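You operate a simulated robot arm through the tools that you are given. There is no shell and no other tool.

You run a simulated robot arm. Do the job below in one go: nothing can be reset, and whatever is moved stays where it is left.

## Task
Check the test gauge on the bench against the master at 2 bar, then pass it or cull it.
Fine: seat it, latch it, shut the vent, pump; it passes if both read the same; vent to 0 before the latch is opened; leave both open.

The check looks at the end state, three seconds after you hand in, the way a careful person would. Anything else that was tipped, shoved, dropped, spilled or broken makes it a failure.

## Robot
A 7-joint arm with a two-finger parallel gripper, fixed in place. Base frame: the origin is at the foot of the arm, x ahead of it, y to its left, z up; the work surface is at about z = 900. Readings come in mm, degrees, newtons and seconds.
With the tool pointing down near the work surface it reaches from about 420 to 900 mm from the base axis. Its first joint turns from -17.0 to 126.0 degrees. Payload 1.57 kg.
Tool frame: the origin (TCP) lies between the finger pads and is the grasp point; the fingertips stand 30 mm ahead of it; z points along the fingers, y is the line along which they close. Largest opening 80 mm; finger width 17, thickness 12; the body of the gripper, 40 by 82 mm, starts 80 mm behind the TCP.
Orientation is told as [roll, pitch, yaw] about the base's x, y, z axes, in that order, counted from this pose: with the fingers straight down and closing along the base's y, the tool's x points along the base's -x, its y along +y and its z along -z.

## Interface
- The arm moves only by the tool send_rows. Its argument "rows" is a list of rows, each an object (a shift or turn left out is 0, a gripper value left out holds the last) with "jaw": the gripper command, from -1 (shut) to 1 (fully open), values between in proportion; "xyz": the shift along the base's x, y, z in cm, a list of three; "dr": the turn, a rotation vector about the base's x, y, z in degrees, a list of three. In form: [{"jaw": jaw, "xyz": [x, y, z], "dr": [wx, wy, wz]}, ...]. A call has 1 to 20 rows; each row is the pose to reach, as a shift and turn from the pose commanded when the call began. Each row takes 0.2 s and may step no farther than 50 mm and 8.6 degrees from the row before; otherwise, or with a gripper value out of range, the whole call is refused. Where a pose cannot be reached the arm comes as near as it can. A force on the tool above 60 N (or 10 N above the force at the start of the call, whichever is more), or a blocked arm, ends the call early, and 0.2 s more pass. Each finger travels about 45 mm/s and halts on what it meets, pressing with about 28 N; the grip force reading is that of the motor and also rises with nothing between the fingers. The clock runs only during rows and for 0.2 s after the last one: add rows that repeat a pose to give the fingers time. The reply holds the time, the measured pose of the TCP, the force on the tool along the base axes, the opening and the grip force, in the units named above and with some noise, with the torque about the TCP (base axes, N m) and any sound that the robot's microphone picked up, and new pictures: "pictures" is both (left out), scene, wrist or none.
- Cameras (640 x 400 px; columns grow to the right, rows downward): "scene" is fixed at [46.7, -494.9, 1651.7]; the picture's right is [0.34, -0.94, 0.00], its down [-0.75, -0.27, -0.60] and it looks along [0.56, 0.20, -0.80] (base axes); focal length 214 px, centre (320, 200). "wrist" rides on the gripper at [72, -7, -122] in the tool frame; the picture's right is [0.09, 1.00, 0.00], its down [-0.84, 0.08, -0.54] and it looks along [-0.54, 0.05, 0.84] (tool axes); focal length 238 px, centre (320, 200). There is no depth. A picture from a camera that has moved, and an enlarged one, comes with that camera's place and axes in the base frame and with its lens. The place of the scene camera against the robot may be out by one fixed shift of up to 12 mm in any direction.
- raise_lower(by): slides the trunk up (or, below 0, down) by that many mm; the arm rides with it, the base frame stays. It gives what a move gives, with no picture.
- close_up(camera, box): a new picture of the part [left, top, right, bottom] of that camera's present view, enlarged. No time passes.
- hand_in(): hands the job in; it is judged then, once.

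Nothing tells you positions but the pictures and the camera data. Unless the task says otherwise, let go and move clear before handing in.

The tools are called after "Emit:" as name(argument=value, ...) on one line, values as JSON. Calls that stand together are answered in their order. send_rows: Moves the arm, as the interface text tells. Its arguments: {"type":"object","properties":{"rows":{"type":"array","items":{"type":"object","properties":{"jaw":{"type":"number"},"xyz":{"type":"array","items":{"type":"number"}},"dr":{"type":"array","items":{"type":"number"}}}}},"pictures":{"type":"string","enum":["both","scene","wrist","none"]}},"required":["rows"]} The other tools are called the same way: raise_lower (by) slides the trunk up or down; close_up (camera, box) takes an enlarged picture of a part of a camera's view; hand_in () hands the job in.

At the start:

```text
time_s: 0.0
eef_pos: [708.8, -35.1, 1231.9]
tool_rot: [-0.1, 0.0, 0.0]
ft_force: [0.0, 0.3, -0.1]
wrist_torque: [-0.02, 0.02, 0.0]
gripper_width: 80.0
finger_force: 0.0
trunk travel left (down, up): [-700.0, 90.0]
```

scene: 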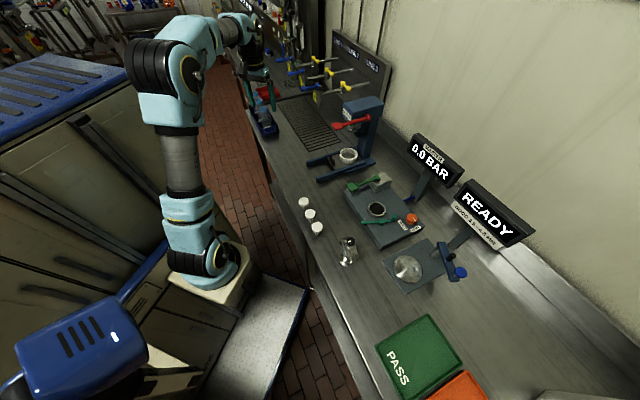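
wrist: 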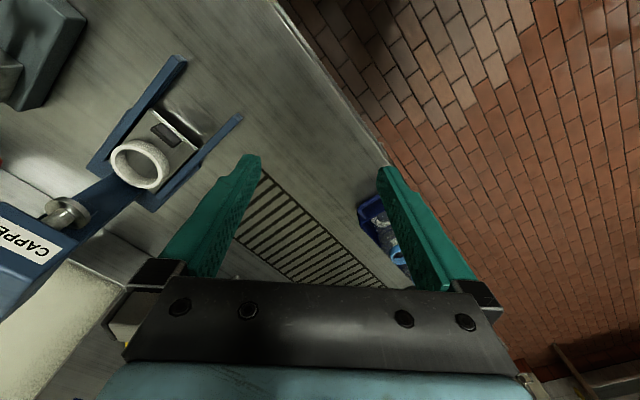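

I see a bench with several stations: a press, a fixture with a green part and an orange button, a READY display, white caps, and PASS/cull bins. I'll enlarge the relevant parts before moving.

Emit:
close_up(camera="scene", box=[320, 120, 540, 300])

Emit:
close_up(camera="scene", box=[330, 160, 440, 250])

Emit:
close_up(camera="scene", box=[370, 220, 490, 310])

Emit:
close_up(camera="scene", box=[280, 180, 380, 280])

Emit:
close_up(camera="scene", box=[360, 300, 560, 400])

Emit:
close_up(camera="scene", box=[400, 120, 540, 250])

```text
2.22 times, centred on (430, 210) of scene
camera zoom: at [46.7, -494.9, 1651.7], right [0.34, -0.94, 0.0], down [-0.75, -0.27, -0.6], along [0.56, 0.2, -0.8], focal length 477 px, centre (76, 178)
```

zoom: 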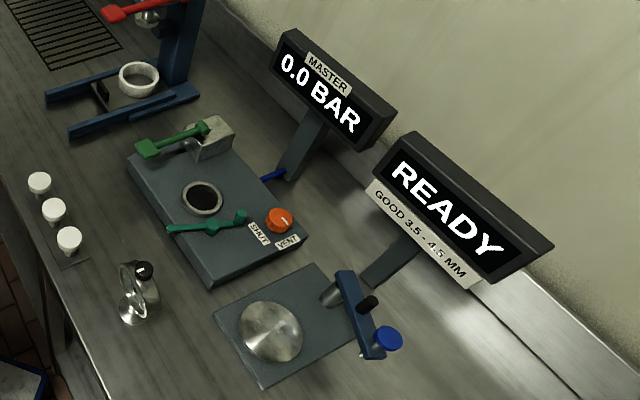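

```text
4.44 times, centred on (385, 205) of scene
camera zoom: at [46.7, -494.9, 1651.7], right [0.34, -0.94, 0.0], down [-0.75, -0.27, -0.6], along [0.56, 0.2, -0.8], focal length 953 px, centre (31, 178)
```

zoom: 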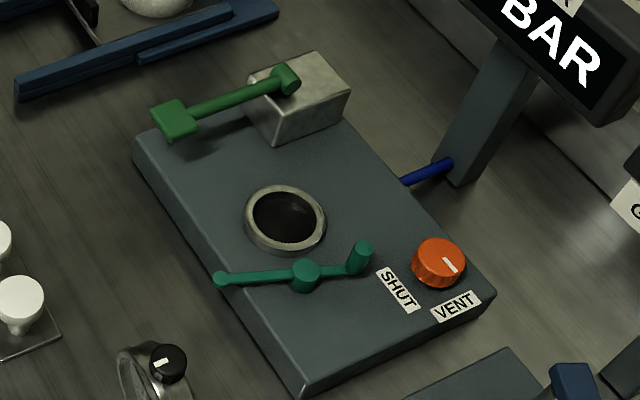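

```text
4.44 times, centred on (430, 265) of scene
camera zoom: at [46.7, -494.9, 1651.7], right [0.34, -0.94, 0.0], down [-0.75, -0.27, -0.6], along [0.56, 0.2, -0.8], focal length 953 px, centre (-169, -89)
```

zoom: 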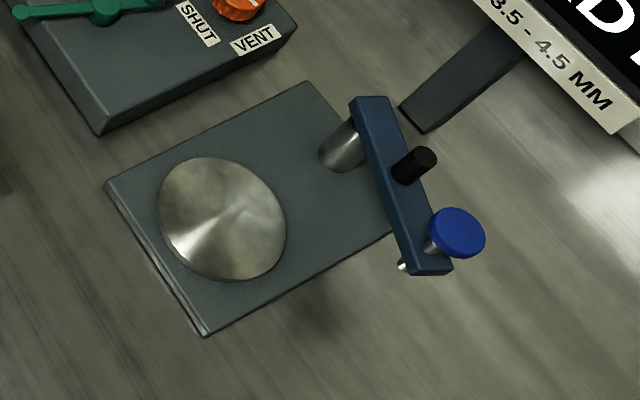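

```text
4.00 times, centred on (330, 230) of scene
camera zoom: at [46.7, -494.9, 1651.7], right [0.34, -0.94, 0.0], down [-0.75, -0.27, -0.6], along [0.56, 0.2, -0.8], focal length 858 px, centre (280, 80)
```

zoom: 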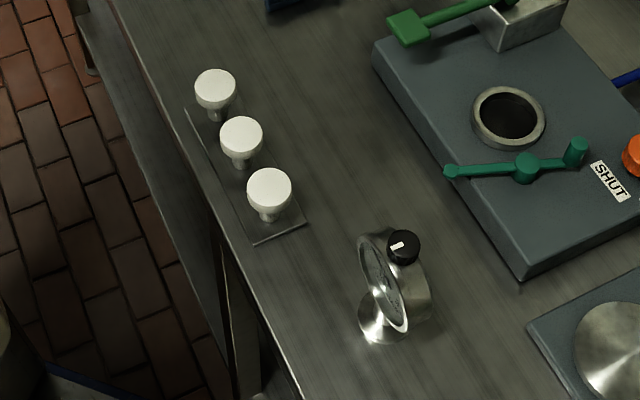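

```text
3.20 times, centred on (460, 350) of scene
camera zoom: at [46.7, -494.9, 1651.7], right [0.34, -0.94, 0.0], down [-0.75, -0.27, -0.6], along [0.56, 0.2, -0.8], focal length 686 px, centre (-128, -280)
```

zoom: 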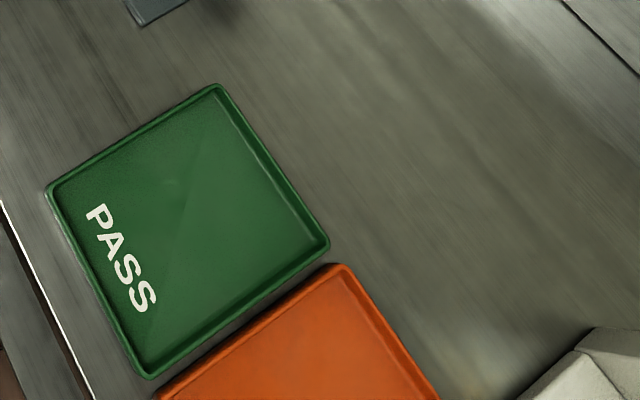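

```text
3.08 times, centred on (470, 185) of scene
camera zoom: at [46.7, -494.9, 1651.7], right [0.34, -0.94, 0.0], down [-0.75, -0.27, -0.6], along [0.56, 0.2, -0.8], focal length 660 px, centre (-142, 246)
```

zoom: 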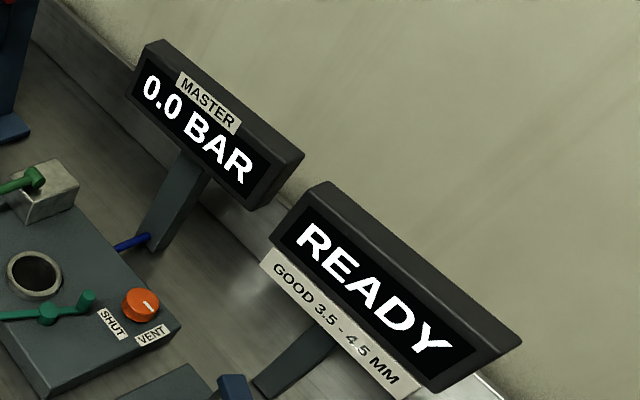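

The test stand (socket, teal latch, orange vent knob, green pump lever) is near x≈590, y≈-550, and the gauge stands near (346, -486). I'll swing the arm high toward them to look with the wrist camera.

Emit:
send_rows(rows=[{"jaw": 1, "xyz": [-2, -4, 0]}, {"xyz": [-4, -8, 0]}, {"xyz": [-6, -12, 0]}, {"xyz": [-8, -16, 0]}, {"xyz": [-10, -20, 0]}, {"xyz": [-12, -24, 0]}, {"xyz": [-14, -28, 0]}, {"xyz": [-16, -32, 0]}, {"xyz": [-18, -36, 0]}])

```text
time_s: 2.0
eef_pos: [528.2, -395.7, 1231.2]
tool_rot: [0.0, 0.1, 0.1]
ft_force: [-0.1, -1.2, 0.4]
wrist_torque: [-0.01, 0.01, -0.02]
gripper_width: 80.0
finger_force: 0.1
trunk travel left (down, up): [-700.0, 90.0]
camera wrist: at [457.0, -402.1, 1354.6], right [-0.09, 1.0, 0.0], down [0.84, 0.08, 0.54], along [0.54, 0.05, -0.84], focal length 238 px, centre (320, 200)
```

scene: 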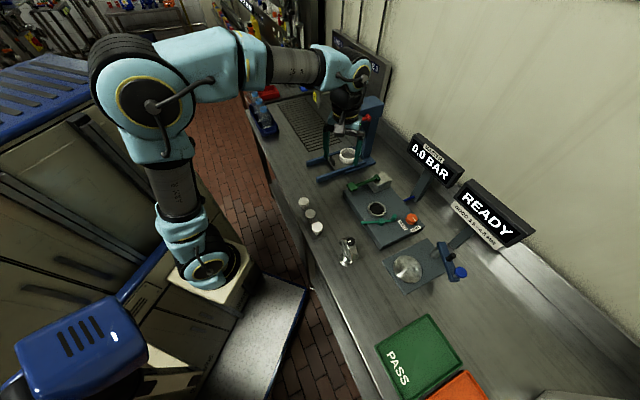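
wrist: 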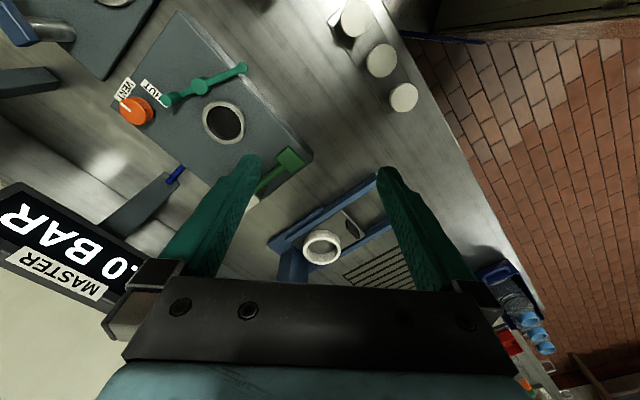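

The arm reaches this region fine. The bench runs at about 40° to the base x axis, so I'll yaw the tool about -49° to square the wrist camera with the bench and look at the gauge and stand.

Emit:
send_rows(rows=[{"xyz": [-3.15, 0.95, 1], "dr": [0, 0, -7.06]}, {"xyz": [-6.3, 1.9, 2], "dr": [0, 0, -14.11]}, {"xyz": [-9.45, 2.87, 3], "dr": [0, 0, -21.17]}, {"xyz": [-12.6, 3.8, 4], "dr": [0, 0, -28.23]}, {"xyz": [-15.75, 4.8, 5], "dr": [0, 0, -35.3]}, {"xyz": [-18.9, 5.7, 6], "dr": [0, 0, -42.34]}, {"xyz": [-22, 6.7, 7], "dr": [0, 0, -49.4]}])

```text
time_s: 3.6
eef_pos: [302.5, -362.1, 1263.5]
tool_rot: [0.0, -0.1, -49.4]
ft_force: [-0.2, -1.7, -0.2]
wrist_torque: [0.06, -0.04, 0.01]
gripper_width: 79.9
finger_force: 0.0
out of reach, approached as far as the arm can: row 7
trunk travel left (down, up): [-700.0, 90.0]
camera wrist: at [250.7, -311.4, 1385.3], right [0.7, 0.72, 0.0], down [0.6, -0.59, 0.54], along [0.39, -0.38, -0.84], focal length 238 px, centre (320, 200)
```

scene: 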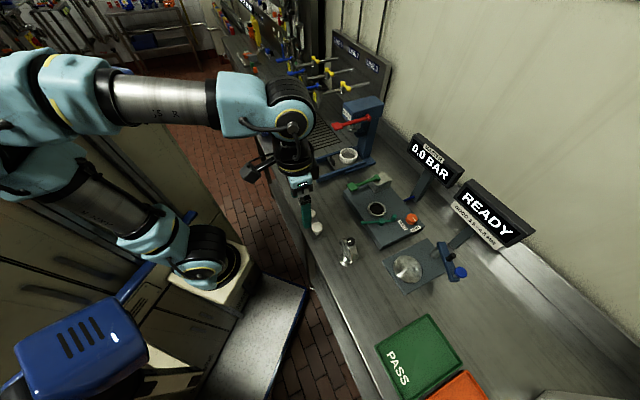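
wrist: 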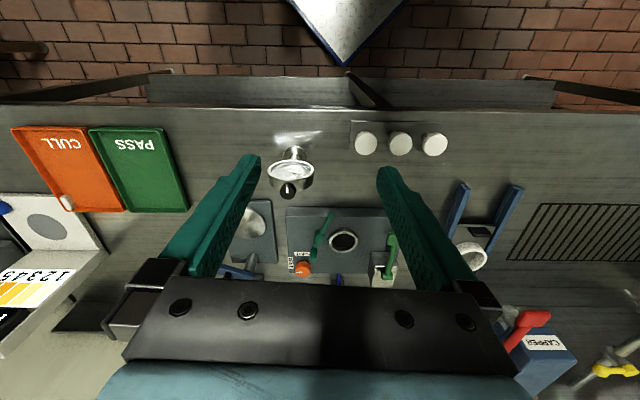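

Now the wrist view is square to the bench: CULL (orange) and PASS (green) trays, gauge near the front edge, stand behind it. I'll enlarge parts of it.

Emit:
close_up(camera="wrist", box=[250, 120, 350, 220])

Emit:
close_up(camera="wrist", box=[270, 195, 410, 285])

Emit:
close_up(camera="wrist", box=[0, 100, 220, 240])

Emit:
close_up(camera="scene", box=[325, 225, 375, 275])

```text
4.00 times, centred on (300, 170) of wrist
camera zoom: at [250.7, -311.4, 1385.3], right [0.7, 0.72, 0.0], down [0.6, -0.59, 0.54], along [0.39, -0.38, -0.84], focal length 953 px, centre (400, 320)
```

zoom: 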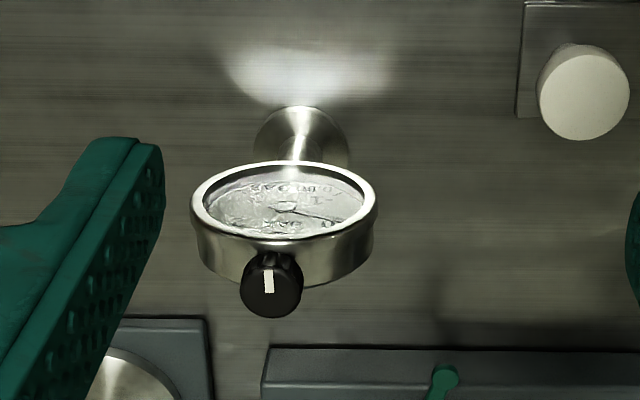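

```text
4.44 times, centred on (340, 240) of wrist
camera zoom: at [250.7, -311.4, 1385.3], right [0.7, 0.72, 0.0], down [0.6, -0.59, 0.54], along [0.39, -0.38, -0.84], focal length 1059 px, centre (231, 22)
```

zoom: 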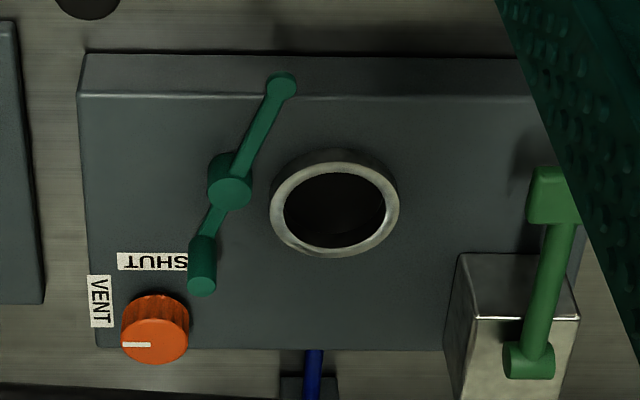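

```text
2.86 times, centred on (110, 170) of wrist
camera zoom: at [250.7, -311.4, 1385.3], right [0.7, 0.72, 0.0], down [0.6, -0.59, 0.54], along [0.39, -0.38, -0.84], focal length 681 px, centre (920, 286)
```

zoom: 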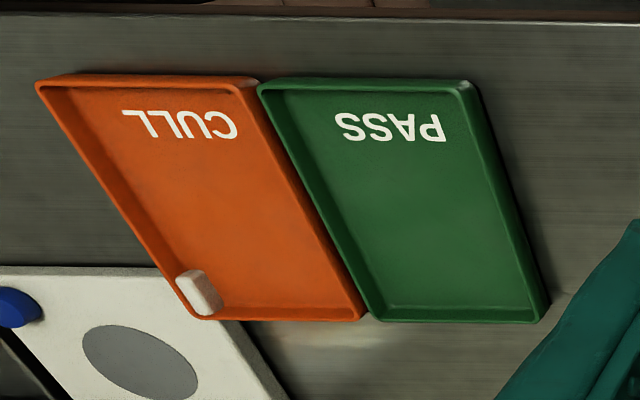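

```text
8.00 times, centred on (350, 250) of scene
camera zoom: at [46.7, -494.9, 1651.7], right [0.34, -0.94, 0.0], down [-0.75, -0.27, -0.6], along [0.56, 0.2, -0.8], focal length 1716 px, centre (80, -200)
```

zoom: 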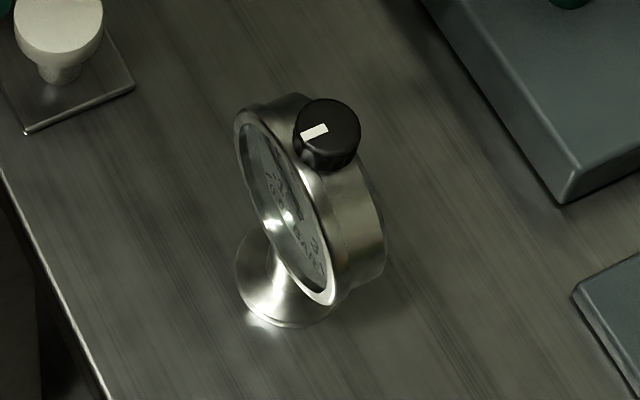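

The gauge's dial faces the bench front; CULL and PASS trays are to the right. I'll drop somewhat closer for a second viewpoint to triangulate positions.

Emit:
send_rows(rows=[{"xyz": [2, -1.3, -3.4], "dr": [0, 0, 1.5]}, {"xyz": [4, -2.6, -6.8], "dr": [0, 0, 3]}, {"xyz": [5.95, -3.9, -10.1], "dr": [0, 0, 4.4]}, {"xyz": [5.95, -3.9, -10.1], "dr": [0, 0, 4.4]}], pictures="wrist")

```text
time_s: 4.6
eef_pos: [362.4, -400.3, 1161.5]
tool_rot: [0.0, 0.0, -45.0]
ft_force: [-0.1, 0.3, 0.1]
wrist_torque: [-0.02, -0.02, 0.0]
gripper_width: 79.9
finger_force: 0.0
trunk travel left (down, up): [-700.0, 90.0]
camera wrist: at [307.1, -352.9, 1283.7], right [0.64, 0.77, 0.0], down [0.65, -0.54, 0.54], along [0.42, -0.35, -0.84], focal length 238 px, centre (320, 200)
```

wrist: 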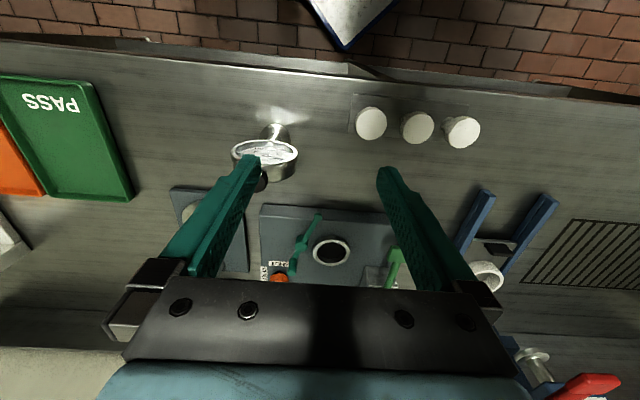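

Emit:
close_up(camera="wrist", box=[225, 110, 305, 200])

Emit:
close_up(camera="wrist", box=[245, 195, 385, 285])

Emit:
close_up(camera="wrist", box=[0, 30, 640, 130])

```text
4.44 times, centred on (265, 155) of wrist
camera zoom: at [307.1, -352.9, 1283.7], right [0.64, 0.77, 0.0], down [0.65, -0.54, 0.54], along [0.42, -0.35, -0.84], focal length 1059 px, centre (564, 400)
```

zoom: 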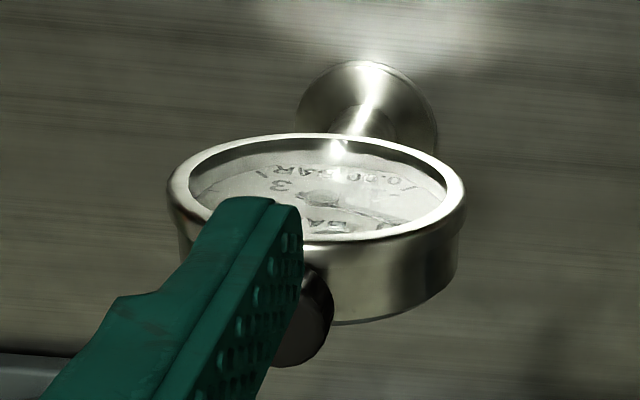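

```text
4.44 times, centred on (315, 240) of wrist
camera zoom: at [307.1, -352.9, 1283.7], right [0.64, 0.77, 0.0], down [0.65, -0.54, 0.54], along [0.42, -0.35, -0.84], focal length 1059 px, centre (342, 22)
```

zoom: 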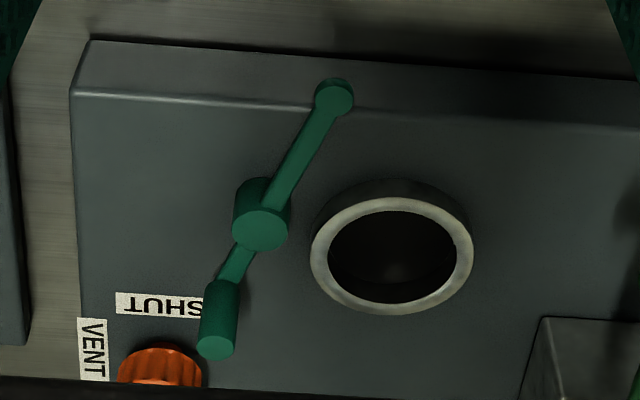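

```text
1.00 times, centred on (320, 80) of wrist (not enlarged: the box is as wide or as high as the picture)
camera zoom: at [307.1, -352.9, 1283.7], right [0.64, 0.77, 0.0], down [0.65, -0.54, 0.54], along [0.42, -0.35, -0.84], focal length 238 px, centre (320, 320)
```

zoom: 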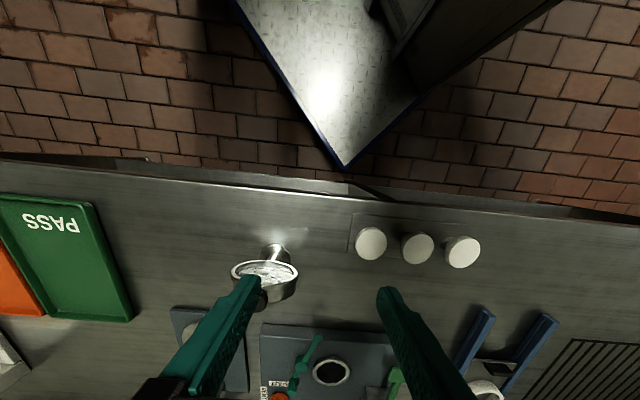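

The socket triangulates to about (592, -560, top ≈935) and the gauge axis to about (358.6, -489.8). I'll move above the stand for a near-vertical view of its parts.

Emit:
send_rows(rows=[{"xyz": [3.26, -2.25, -0.16]}, {"xyz": [6.51, -4.5, -0.33]}, {"xyz": [9.77, -6.75, -0.5]}, {"xyz": [13.03, -9.0, -0.66]}, {"xyz": [16.29, -11.26, -0.82]}, {"xyz": [19.54, -13.5, -1.0]}, {"xyz": [22.8, -15.76, -1.15]}, {"xyz": [22.8, -15.76, -1.15]}], pictures="both")

```text
time_s: 6.4
eef_pos: [590.7, -558.2, 1149.6]
tool_rot: [0.0, 0.0, -45.0]
ft_force: [0.0, -0.4, -0.1]
wrist_torque: [0.01, 0.01, 0.02]
gripper_width: 80.0
finger_force: 0.1
trunk travel left (down, up): [-700.0, 90.0]
camera wrist: at [534.9, -511.8, 1272.4], right [0.64, 0.77, 0.0], down [0.65, -0.54, 0.54], along [0.42, -0.35, -0.84], focal length 238 px, centre (320, 200)
```

scene: 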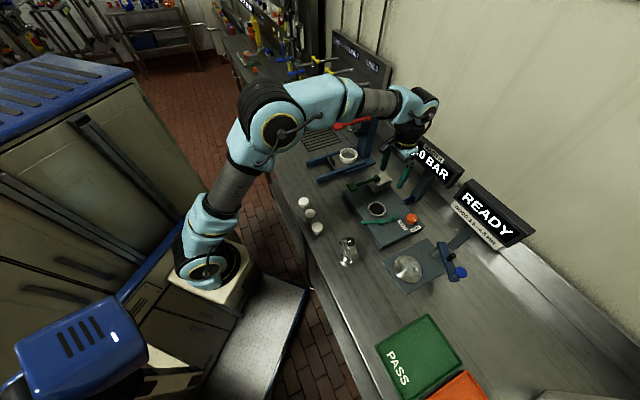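
wrist: 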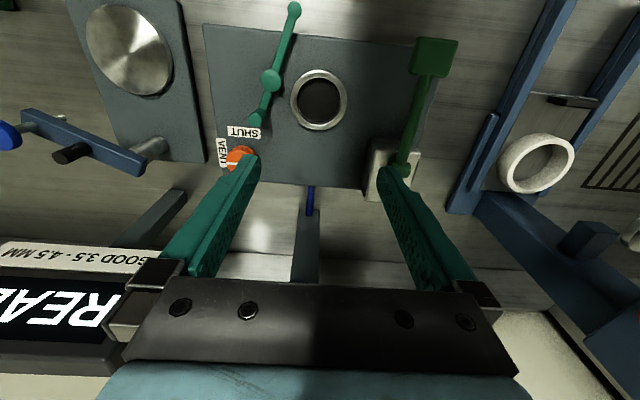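

Emit:
close_up(camera="wrist", box=[200, 20, 360, 120])

Emit:
close_up(camera="wrist", box=[200, 100, 330, 200])

Emit:
close_up(camera="wrist", box=[340, 20, 480, 220])

Emit:
close_up(camera="wrist", box=[240, -60, 420, 60])

```text
4.00 times, centred on (280, 70) of wrist
camera zoom: at [534.9, -511.8, 1272.4], right [0.64, 0.77, 0.0], down [0.65, -0.54, 0.54], along [0.42, -0.35, -0.84], focal length 953 px, centre (480, 720)
```

zoom: 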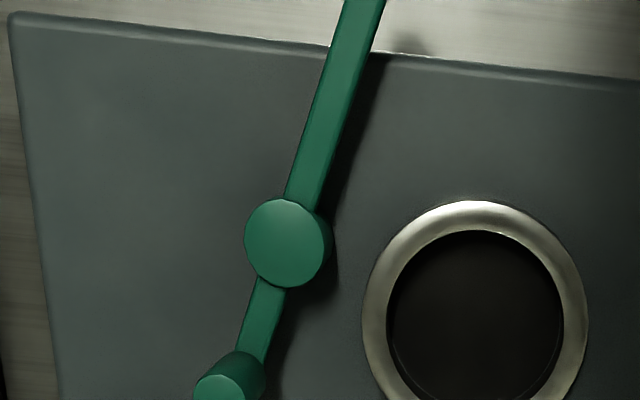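

```text
4.00 times, centred on (265, 150) of wrist
camera zoom: at [534.9, -511.8, 1272.4], right [0.64, 0.77, 0.0], down [0.65, -0.54, 0.54], along [0.42, -0.35, -0.84], focal length 953 px, centre (540, 400)
```

zoom: 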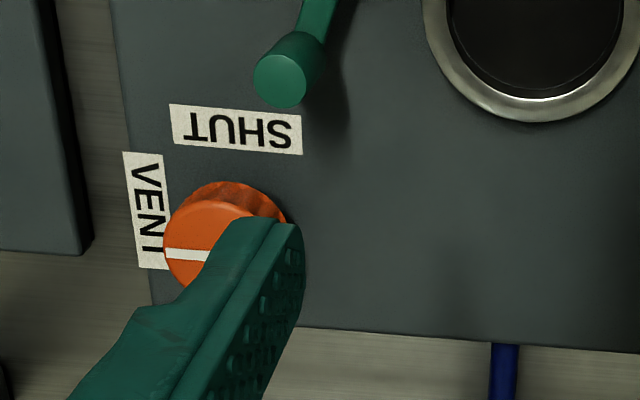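

```text
2.00 times, centred on (410, 120) of wrist
camera zoom: at [534.9, -511.8, 1272.4], right [0.64, 0.77, 0.0], down [0.65, -0.54, 0.54], along [0.42, -0.35, -0.84], focal length 477 px, centre (140, 360)
```

zoom: 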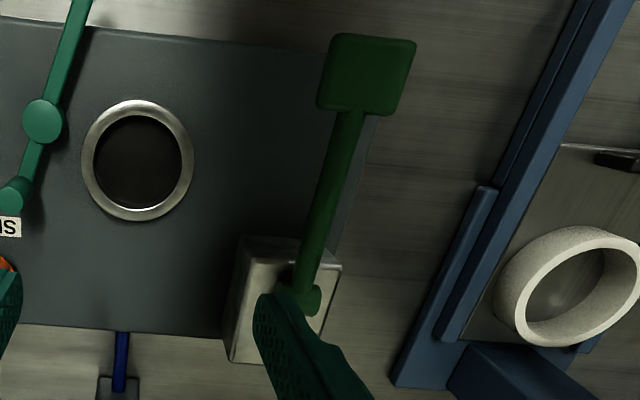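

```text
refused: -60 is not a number from 0 to 400
```

Triangulating three views puts the socket at about (577.5, -549.2) with ring top z≈955. The latch pivot is at (525, -578), its peg at (542, -616), the vent knob at (565, -680) and the pump pad at (612, -434, top ≈1004). Next I hover over the gauge's top knob.

Emit:
send_rows(rows=[{"xyz": [-3.87, 1.14, 0]}, {"xyz": [-7.74, 2.28, -0.5]}, {"xyz": [-11.6, 3.42, -1.5]}, {"xyz": [-15.47, 4.56, -2.5]}, {"xyz": [-19.34, 5.7, -3.2]}, {"xyz": [-23.21, 6.84, -4]}, {"xyz": [-23.21, 6.84, -4]}], pictures="both")

```text
time_s: 8.0
eef_pos: [358.2, -488.2, 1109.5]
tool_rot: [0.0, 0.0, -44.9]
ft_force: [-0.4, 0.0, 0.3]
wrist_torque: [-0.01, 0.01, -0.01]
gripper_width: 79.9
finger_force: 0.1
trunk travel left (down, up): [-700.0, 90.0]
camera wrist: at [303.0, -442.8, 1231.7], right [0.64, 0.77, 0.0], down [0.65, -0.54, 0.54], along [0.42, -0.35, -0.84], focal length 238 px, centre (320, 200)
```

scene: 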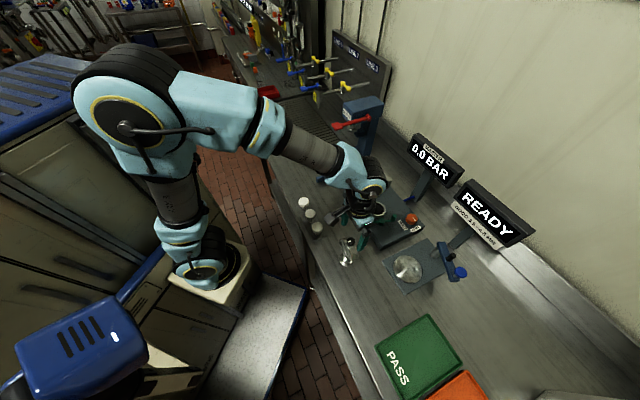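
wrist: 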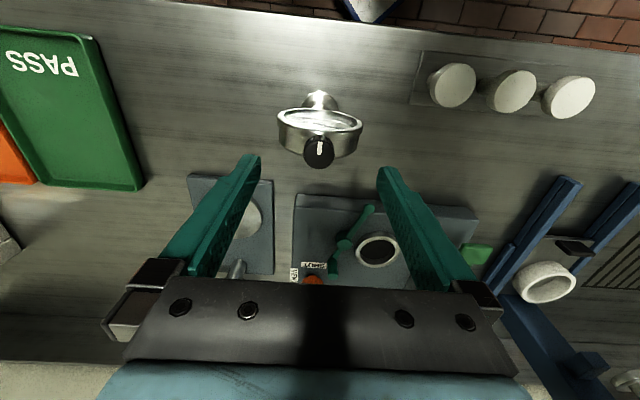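

Emit:
close_up(camera="wrist", box=[265, 80, 375, 180])

Emit:
close_up(camera="scene", box=[320, 220, 380, 280])

```text
4.00 times, centred on (320, 130) of wrist
camera zoom: at [303.0, -442.8, 1231.7], right [0.64, 0.77, 0.0], down [0.65, -0.54, 0.54], along [0.42, -0.35, -0.84], focal length 953 px, centre (320, 480)
```

zoom: 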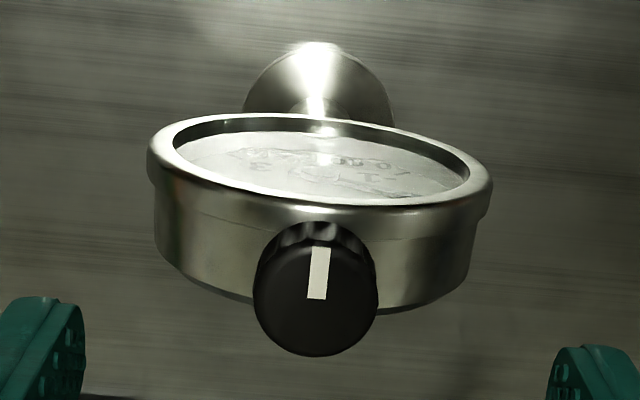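

```text
6.67 times, centred on (350, 250) of scene
camera zoom: at [46.7, -494.9, 1651.7], right [0.34, -0.94, 0.0], down [-0.75, -0.27, -0.6], along [0.56, 0.2, -0.8], focal length 1430 px, centre (120, -133)
```

zoom: 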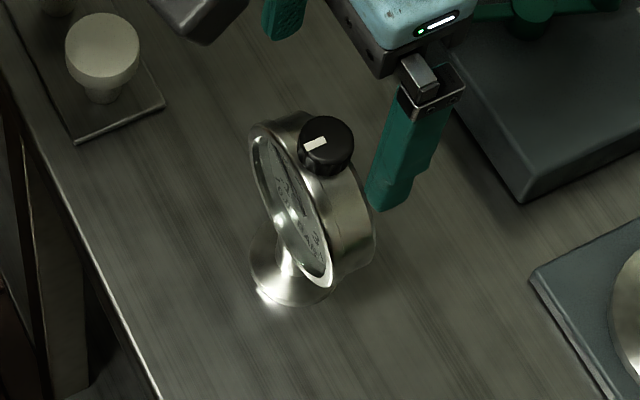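

The knob on top of the gauge is about 26 mm across with its top near z≈1045–1050, centred near (360, -491). I'll descend with the fingers open on either side of it and look again.

Emit:
send_rows(rows=[{"jaw": 1, "xyz": [0.2, -0.2, -1.5]}, {"xyz": [0.2, -0.2, -3.0]}, {"xyz": [0.2, -0.2, -4.5]}, {"xyz": [0.2, -0.2, -4.5]}], pictures="both")

Emit:
close_up(camera="wrist", box=[240, 100, 400, 220])

Emit:
close_up(camera="scene", box=[320, 220, 380, 280])

```text
time_s: 9.0
eef_pos: [361.2, -491.5, 1063.7]
tool_rot: [0.0, 0.0, -45.0]
ft_force: [0.1, -0.8, 0.4]
wrist_torque: [0.03, 0.0, 0.05]
gripper_width: 80.1
finger_force: 0.0
trunk travel left (down, up): [-700.0, 90.0]
camera wrist: at [304.5, -445.4, 1186.8], right [0.64, 0.77, 0.0], down [0.65, -0.54, 0.54], along [0.42, -0.35, -0.84], focal length 238 px, centre (320, 200)
```

scene: 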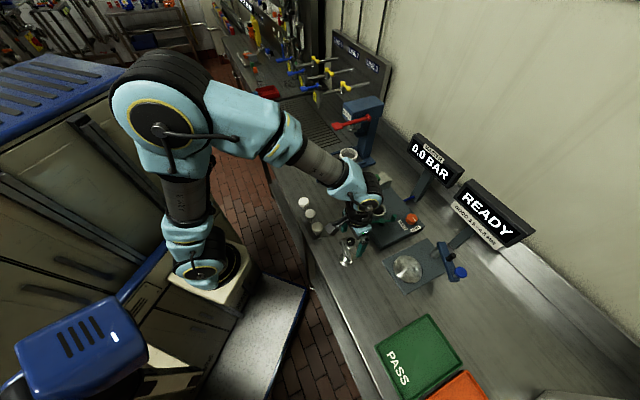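
wrist: 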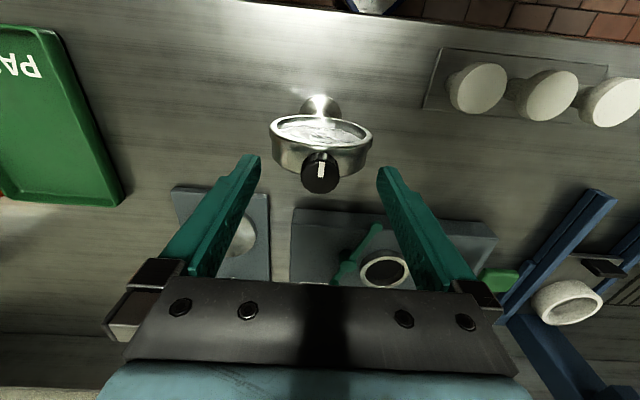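

```text
3.33 times, centred on (320, 160) of wrist
camera zoom: at [304.5, -445.4, 1186.8], right [0.64, 0.77, 0.0], down [0.65, -0.54, 0.54], along [0.42, -0.35, -0.84], focal length 794 px, centre (320, 333)
```

zoom: 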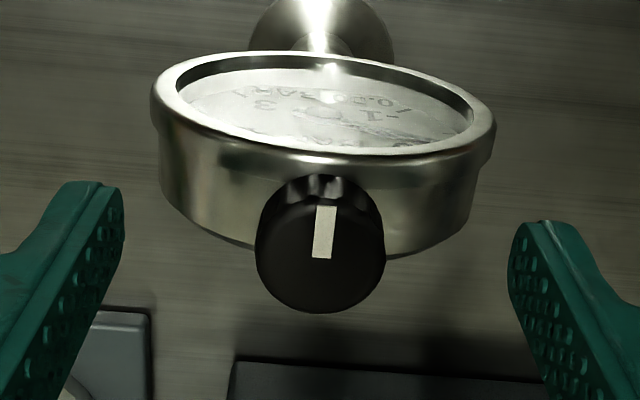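

```text
6.67 times, centred on (350, 250) of scene
camera zoom: at [46.7, -494.9, 1651.7], right [0.34, -0.94, 0.0], down [-0.75, -0.27, -0.6], along [0.56, 0.2, -0.8], focal length 1430 px, centre (120, -133)
```

zoom: 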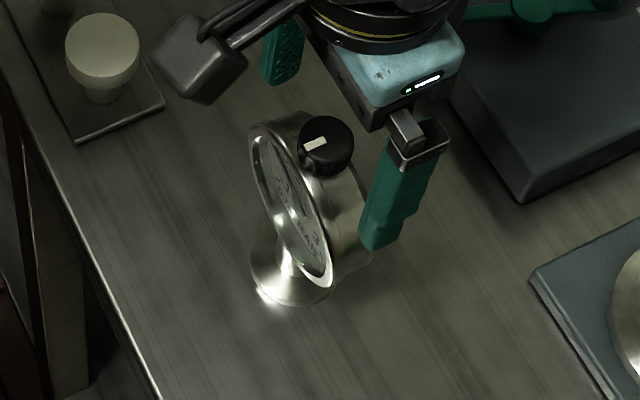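

The knob is centred between the fingers at (361, -492), top z≈1044, and the fingertips are about 10 mm below its top. I'll close on it here.

Emit:
send_rows(rows=[{"jaw": -1}, {"jaw": -1}, {"jaw": -1}, {"jaw": -1}, {"jaw": -1}, {"jaw": -1}], pictures="both")

Emit:
close_up(camera="wrist", box=[240, 80, 400, 220])

Emit:
close_up(camera="scene", box=[320, 220, 380, 280])

```text
time_s: 10.4
eef_pos: [360.6, -491.9, 1063.9]
tool_rot: [0.1, 0.0, -45.0]
ft_force: [0.5, 0.2, 0.1]
wrist_torque: [-0.01, 0.04, -0.03]
gripper_width: 24.8
finger_force: 28.4
trunk travel left (down, up): [-700.0, 90.0]
camera wrist: at [304.6, -445.4, 1186.9], right [0.64, 0.77, 0.0], down [0.65, -0.54, 0.54], along [0.42, -0.35, -0.84], focal length 238 px, centre (320, 200)
```

scene: 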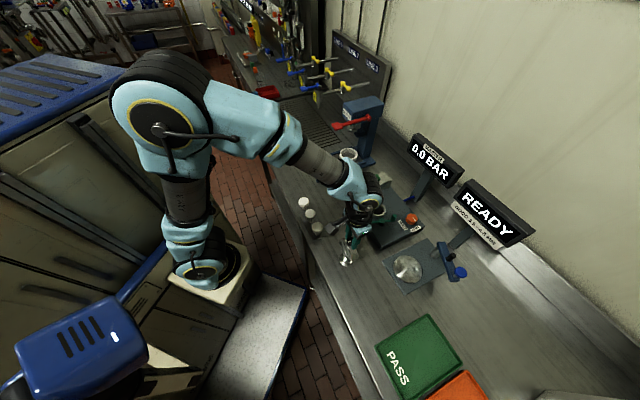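
wrist: 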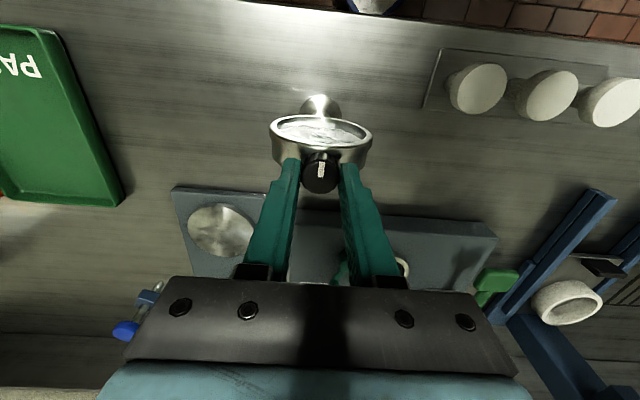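

```text
2.86 times, centred on (320, 150) of wrist
camera zoom: at [304.6, -445.4, 1186.9], right [0.64, 0.77, 0.0], down [0.65, -0.54, 0.54], along [0.42, -0.35, -0.84], focal length 681 px, centre (320, 343)
```

zoom: 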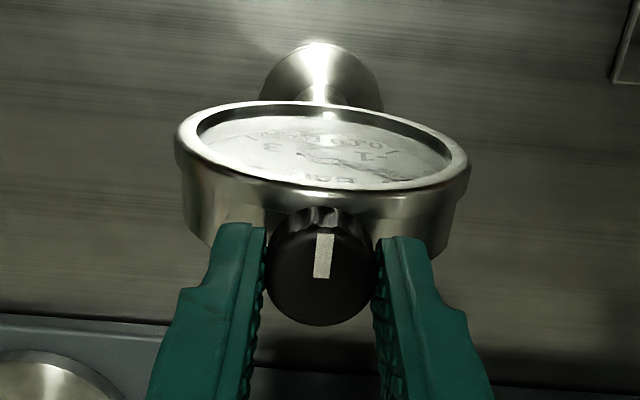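

```text
6.67 times, centred on (350, 250) of scene
camera zoom: at [46.7, -494.9, 1651.7], right [0.34, -0.94, 0.0], down [-0.75, -0.27, -0.6], along [0.56, 0.2, -0.8], focal length 1430 px, centre (120, -133)
```

zoom: 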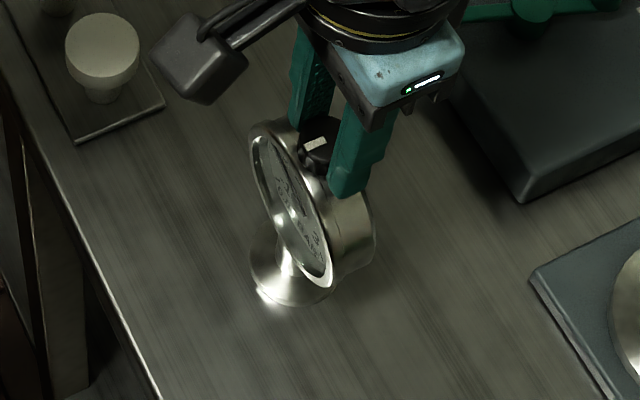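

Gripped on the knob (24.8 mm, 28 N). I'll lift a little and check that the gauge comes up straight.

Emit:
send_rows(rows=[{"jaw": -1, "xyz": [0, 0, 0.5]}, {"xyz": [0, 0, 1.5]}, {"xyz": [0, 0, 3.0]}, {"xyz": [0, 0, 3.0]}], pictures="both")

Emit:
close_up(camera="scene", box=[320, 210, 380, 270])

Emit:
close_up(camera="wrist", box=[240, 80, 400, 220])

```text
time_s: 11.4
eef_pos: [360.4, -491.3, 1095.0]
tool_rot: [0.0, 0.0, -45.0]
ft_force: [0.0, 0.8, -3.4]
wrist_torque: [-0.03, -0.01, 0.04]
gripper_width: 25.0
finger_force: 28.2
trunk travel left (down, up): [-700.0, 90.0]
camera wrist: at [304.8, -445.4, 1217.5], right [0.64, 0.77, 0.0], down [0.65, -0.54, 0.54], along [0.42, -0.35, -0.84], focal length 238 px, centre (320, 200)
```

scene: 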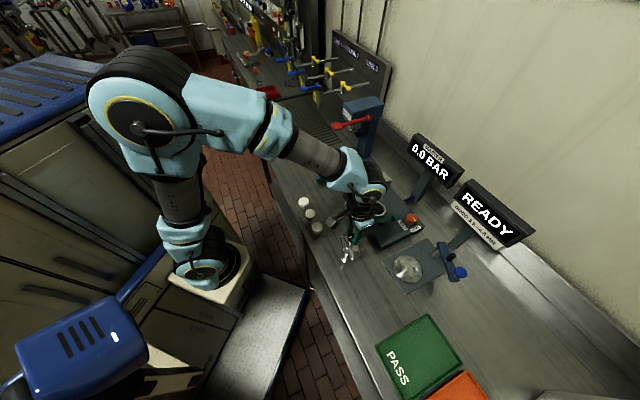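
wrist: 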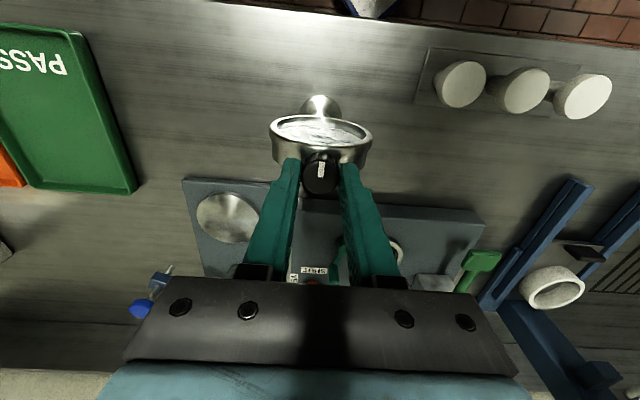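

```text
6.67 times, centred on (350, 240) of scene
camera zoom: at [46.7, -494.9, 1651.7], right [0.34, -0.94, 0.0], down [-0.75, -0.27, -0.6], along [0.56, 0.2, -0.8], focal length 1430 px, centre (120, -67)
```

zoom: 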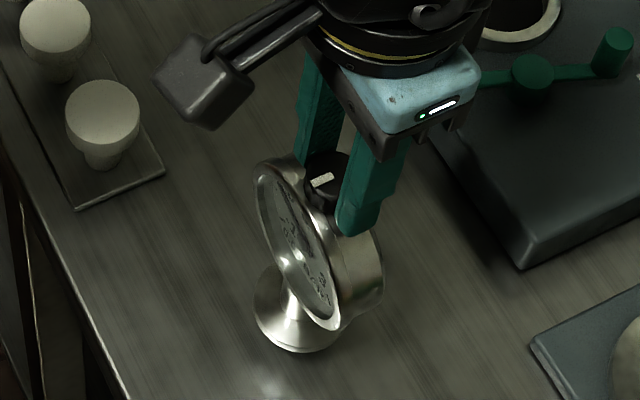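

```text
2.86 times, centred on (320, 150) of wrist
camera zoom: at [304.8, -445.4, 1217.5], right [0.64, 0.77, 0.0], down [0.65, -0.54, 0.54], along [0.42, -0.35, -0.84], focal length 681 px, centre (320, 343)
```

zoom: 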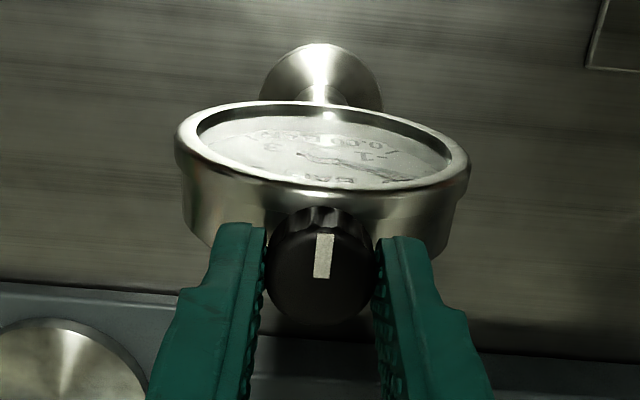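

The gauge hangs straight from the gripper (≈0.35 kg). Before inserting, I'll carry it high past the socket so the wrist camera looks nearly straight down on the socket for a precise fix.

Emit:
send_rows(rows=[{"jaw": -1, "xyz": [0, 0, 4.0]}, {"xyz": [0.5, -0.4, 8.0]}, {"xyz": [3.9, -3.0, 10.5]}, {"xyz": [7.3, -5.7, 10.5]}, {"xyz": [10.7, -8.3, 10.5]}, {"xyz": [14.1, -10.9, 10.5]}, {"xyz": [17.3, -13.4, 10.5]}, {"xyz": [20.53, -15.92, 10.5]}, {"xyz": [20.53, -15.92, 10.5]}, {"xyz": [20.53, -15.92, 10.5]}], pictures="both")

Emit:
close_up(camera="wrist", box=[340, 20, 420, 100])

Emit:
close_up(camera="wrist", box=[260, 0, 500, 150])

```text
time_s: 13.6
eef_pos: [565.9, -651.1, 1200.8]
tool_rot: [0.0, 0.0, -45.1]
ft_force: [0.3, 0.6, -3.2]
wrist_torque: [-0.02, -0.03, 0.01]
gripper_width: 25.3
finger_force: 28.4
trunk travel left (down, up): [-700.0, 90.0]
camera wrist: at [510.4, -604.8, 1322.5], right [0.64, 0.77, 0.0], down [0.65, -0.54, 0.54], along [0.42, -0.35, -0.84], focal length 238 px, centre (320, 200)
```

scene: 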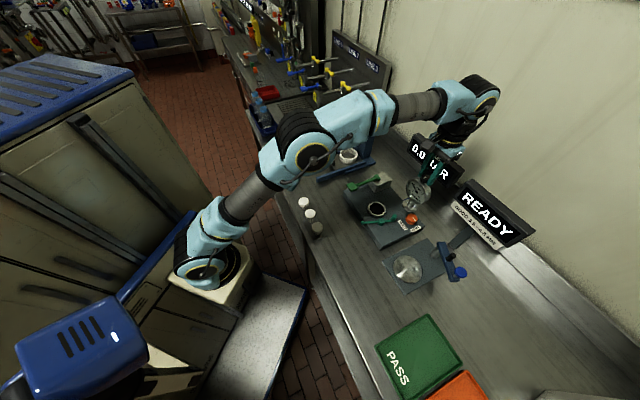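
wrist: 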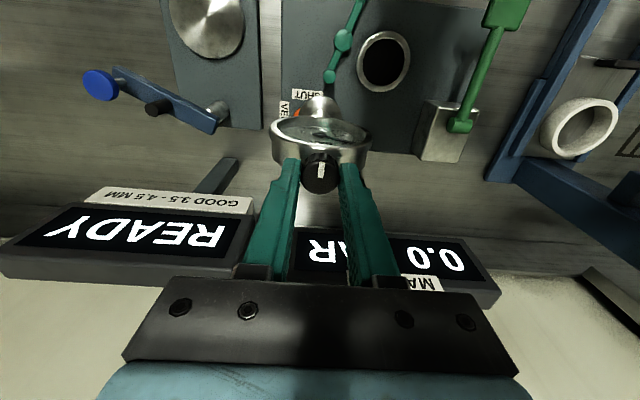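

```text
5.00 times, centred on (380, 60) of wrist
camera zoom: at [510.4, -604.8, 1322.5], right [0.64, 0.77, 0.0], down [0.65, -0.54, 0.54], along [0.42, -0.35, -0.84], focal length 1192 px, centre (20, 900)
```

zoom: 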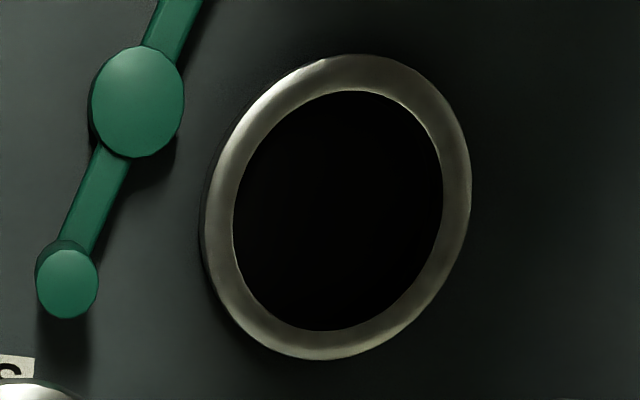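

```text
2.67 times, centred on (380, 75) of wrist
camera zoom: at [510.4, -604.8, 1322.5], right [0.64, 0.77, 0.0], down [0.65, -0.54, 0.54], along [0.42, -0.35, -0.84], focal length 636 px, centre (160, 533)
```

zoom: 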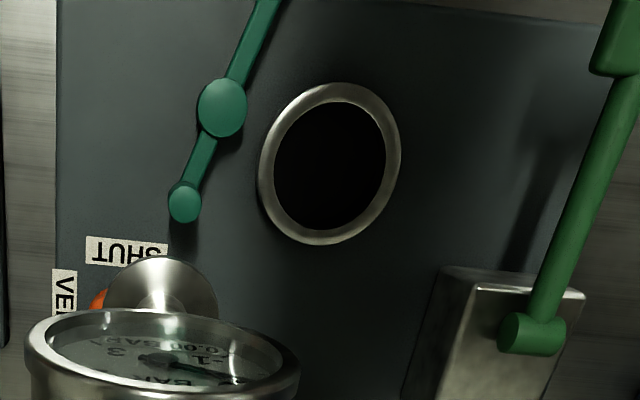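

The near-vertical view puts the socket centre at about (579.5, -551.8), ring top ≈952, bore about 55 mm against the 51 mm foot. I'll move over it and stop with the foot about 20 mm above the ring.

Emit:
send_rows(rows=[{"jaw": -1, "xyz": [0.4, 3.3, 0]}, {"xyz": [0.9, 6.6, 0]}, {"xyz": [1.4, 9.95, 0]}, {"xyz": [1.4, 9.95, -3]}, {"xyz": [1.4, 9.95, -6.2]}, {"xyz": [1.4, 9.95, -6.2]}, {"xyz": [1.4, 9.95, -6.2]}], pictures="both")

Emit:
close_up(camera="scene", box=[350, 170, 420, 240])

Emit:
close_up(camera="wrist", box=[240, 60, 400, 200])

```text
time_s: 15.2
eef_pos: [580.8, -551.4, 1138.2]
tool_rot: [0.0, 0.0, -45.0]
ft_force: [-0.5, -0.4, -2.5]
wrist_torque: [0.03, 0.0, -0.03]
gripper_width: 25.0
finger_force: 27.3
trunk travel left (down, up): [-700.0, 90.0]
camera wrist: at [523.9, -504.7, 1259.9], right [0.64, 0.77, 0.0], down [0.65, -0.54, 0.54], along [0.42, -0.35, -0.84], focal length 238 px, centre (320, 200)
```

scene: 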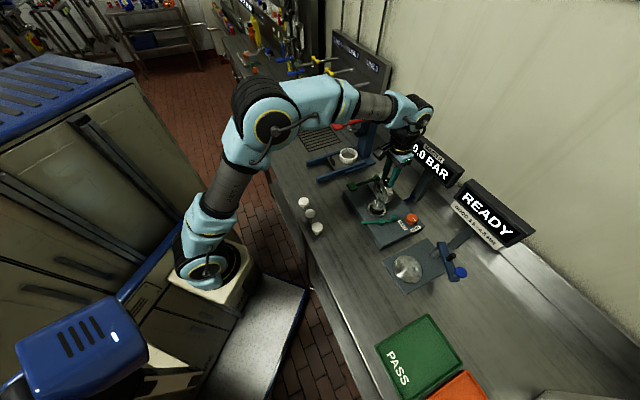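
wrist: 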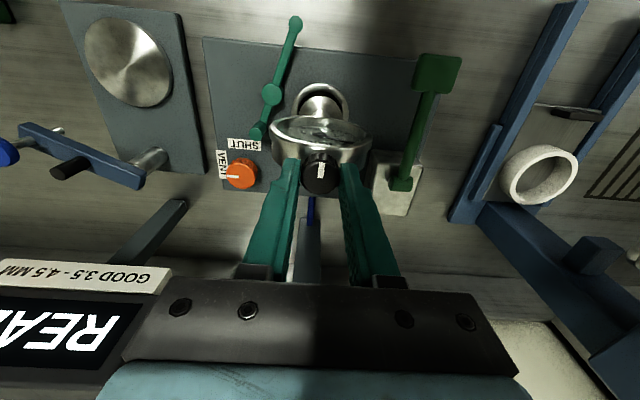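

```text
5.71 times, centred on (385, 205) of scene
camera zoom: at [46.7, -494.9, 1651.7], right [0.34, -0.94, 0.0], down [-0.75, -0.27, -0.6], along [0.56, 0.2, -0.8], focal length 1226 px, centre (-51, 171)
```

zoom: 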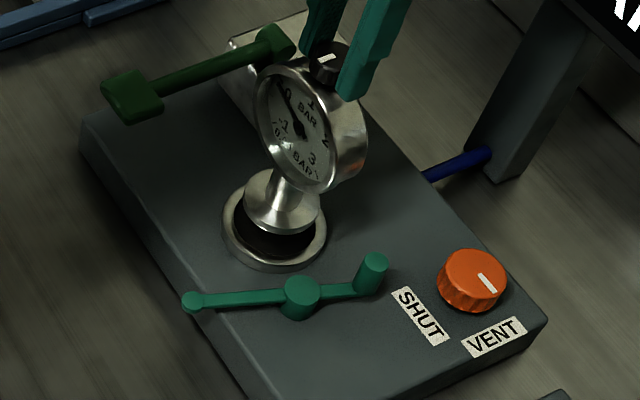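

```text
2.86 times, centred on (320, 130) of wrist
camera zoom: at [523.9, -504.7, 1259.9], right [0.64, 0.77, 0.0], down [0.65, -0.54, 0.54], along [0.42, -0.35, -0.84], focal length 681 px, centre (320, 400)
```

zoom: 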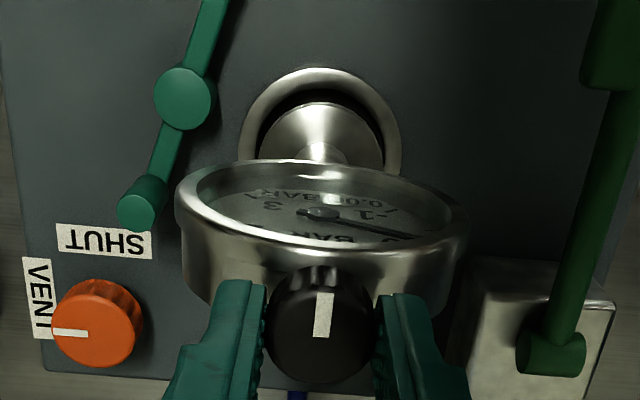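

Emit:
close_up(camera="wrist", box=[285, 75, 365, 125])

Emit:
close_up(camera="scene", box=[350, 195, 400, 225])

```text
8.00 times, centred on (325, 100) of wrist
camera zoom: at [523.9, -504.7, 1259.9], right [0.64, 0.77, 0.0], down [0.65, -0.54, 0.54], along [0.42, -0.35, -0.84], focal length 1907 px, centre (280, 1000)
```

zoom: 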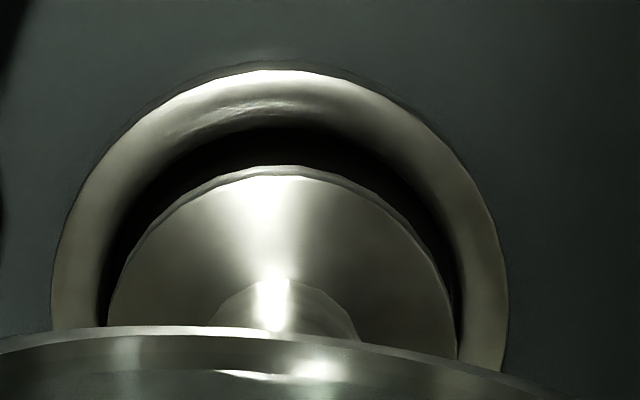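

```text
12.80 times, centred on (375, 210) of scene
camera zoom: at [46.7, -494.9, 1651.7], right [0.34, -0.94, 0.0], down [-0.75, -0.27, -0.6], along [0.56, 0.2, -0.8], focal length 2745 px, centre (-384, 72)
```

zoom: 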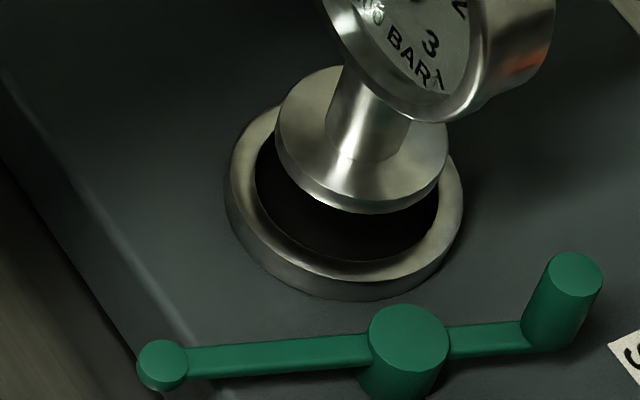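

The foot and the socket ring are concentric within about half a millimetre in both cameras. I'll lower it gently.

Emit:
send_rows(rows=[{"jaw": -1, "xyz": [0, 0, -1.0]}, {"xyz": [0, 0, -2.0]}, {"xyz": [0, 0, -2.3]}, {"xyz": [0, 0, -2.5]}, {"xyz": [0, 0, -2.5]}], pictures="none")

Emit:
close_up(camera="scene", box=[350, 195, 400, 225])

```text
time_s: 16.4
eef_pos: [579.7, -552.1, 1113.3]
tool_rot: [0.1, 0.0, -45.1]
ft_force: [-0.2, 0.1, -2.7]
wrist_torque: [0.01, 0.0, 0.0]
gripper_width: 25.0
finger_force: 27.9
trunk travel left (down, up): [-700.0, 90.0]
```

```text
12.80 times, centred on (375, 210) of scene
camera zoom: at [46.7, -494.9, 1651.7], right [0.34, -0.94, 0.0], down [-0.75, -0.27, -0.6], along [0.56, 0.2, -0.8], focal length 2745 px, centre (-384, 72)
```

zoom: 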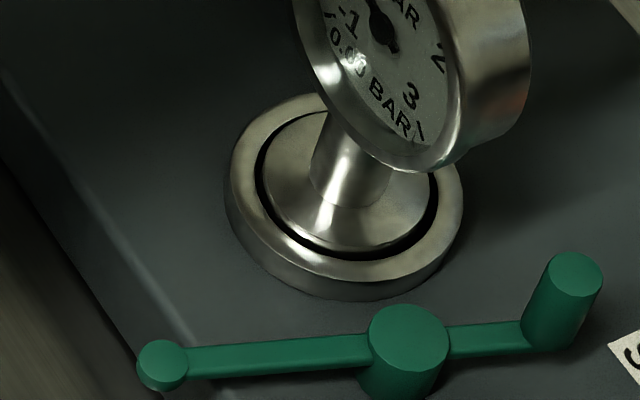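

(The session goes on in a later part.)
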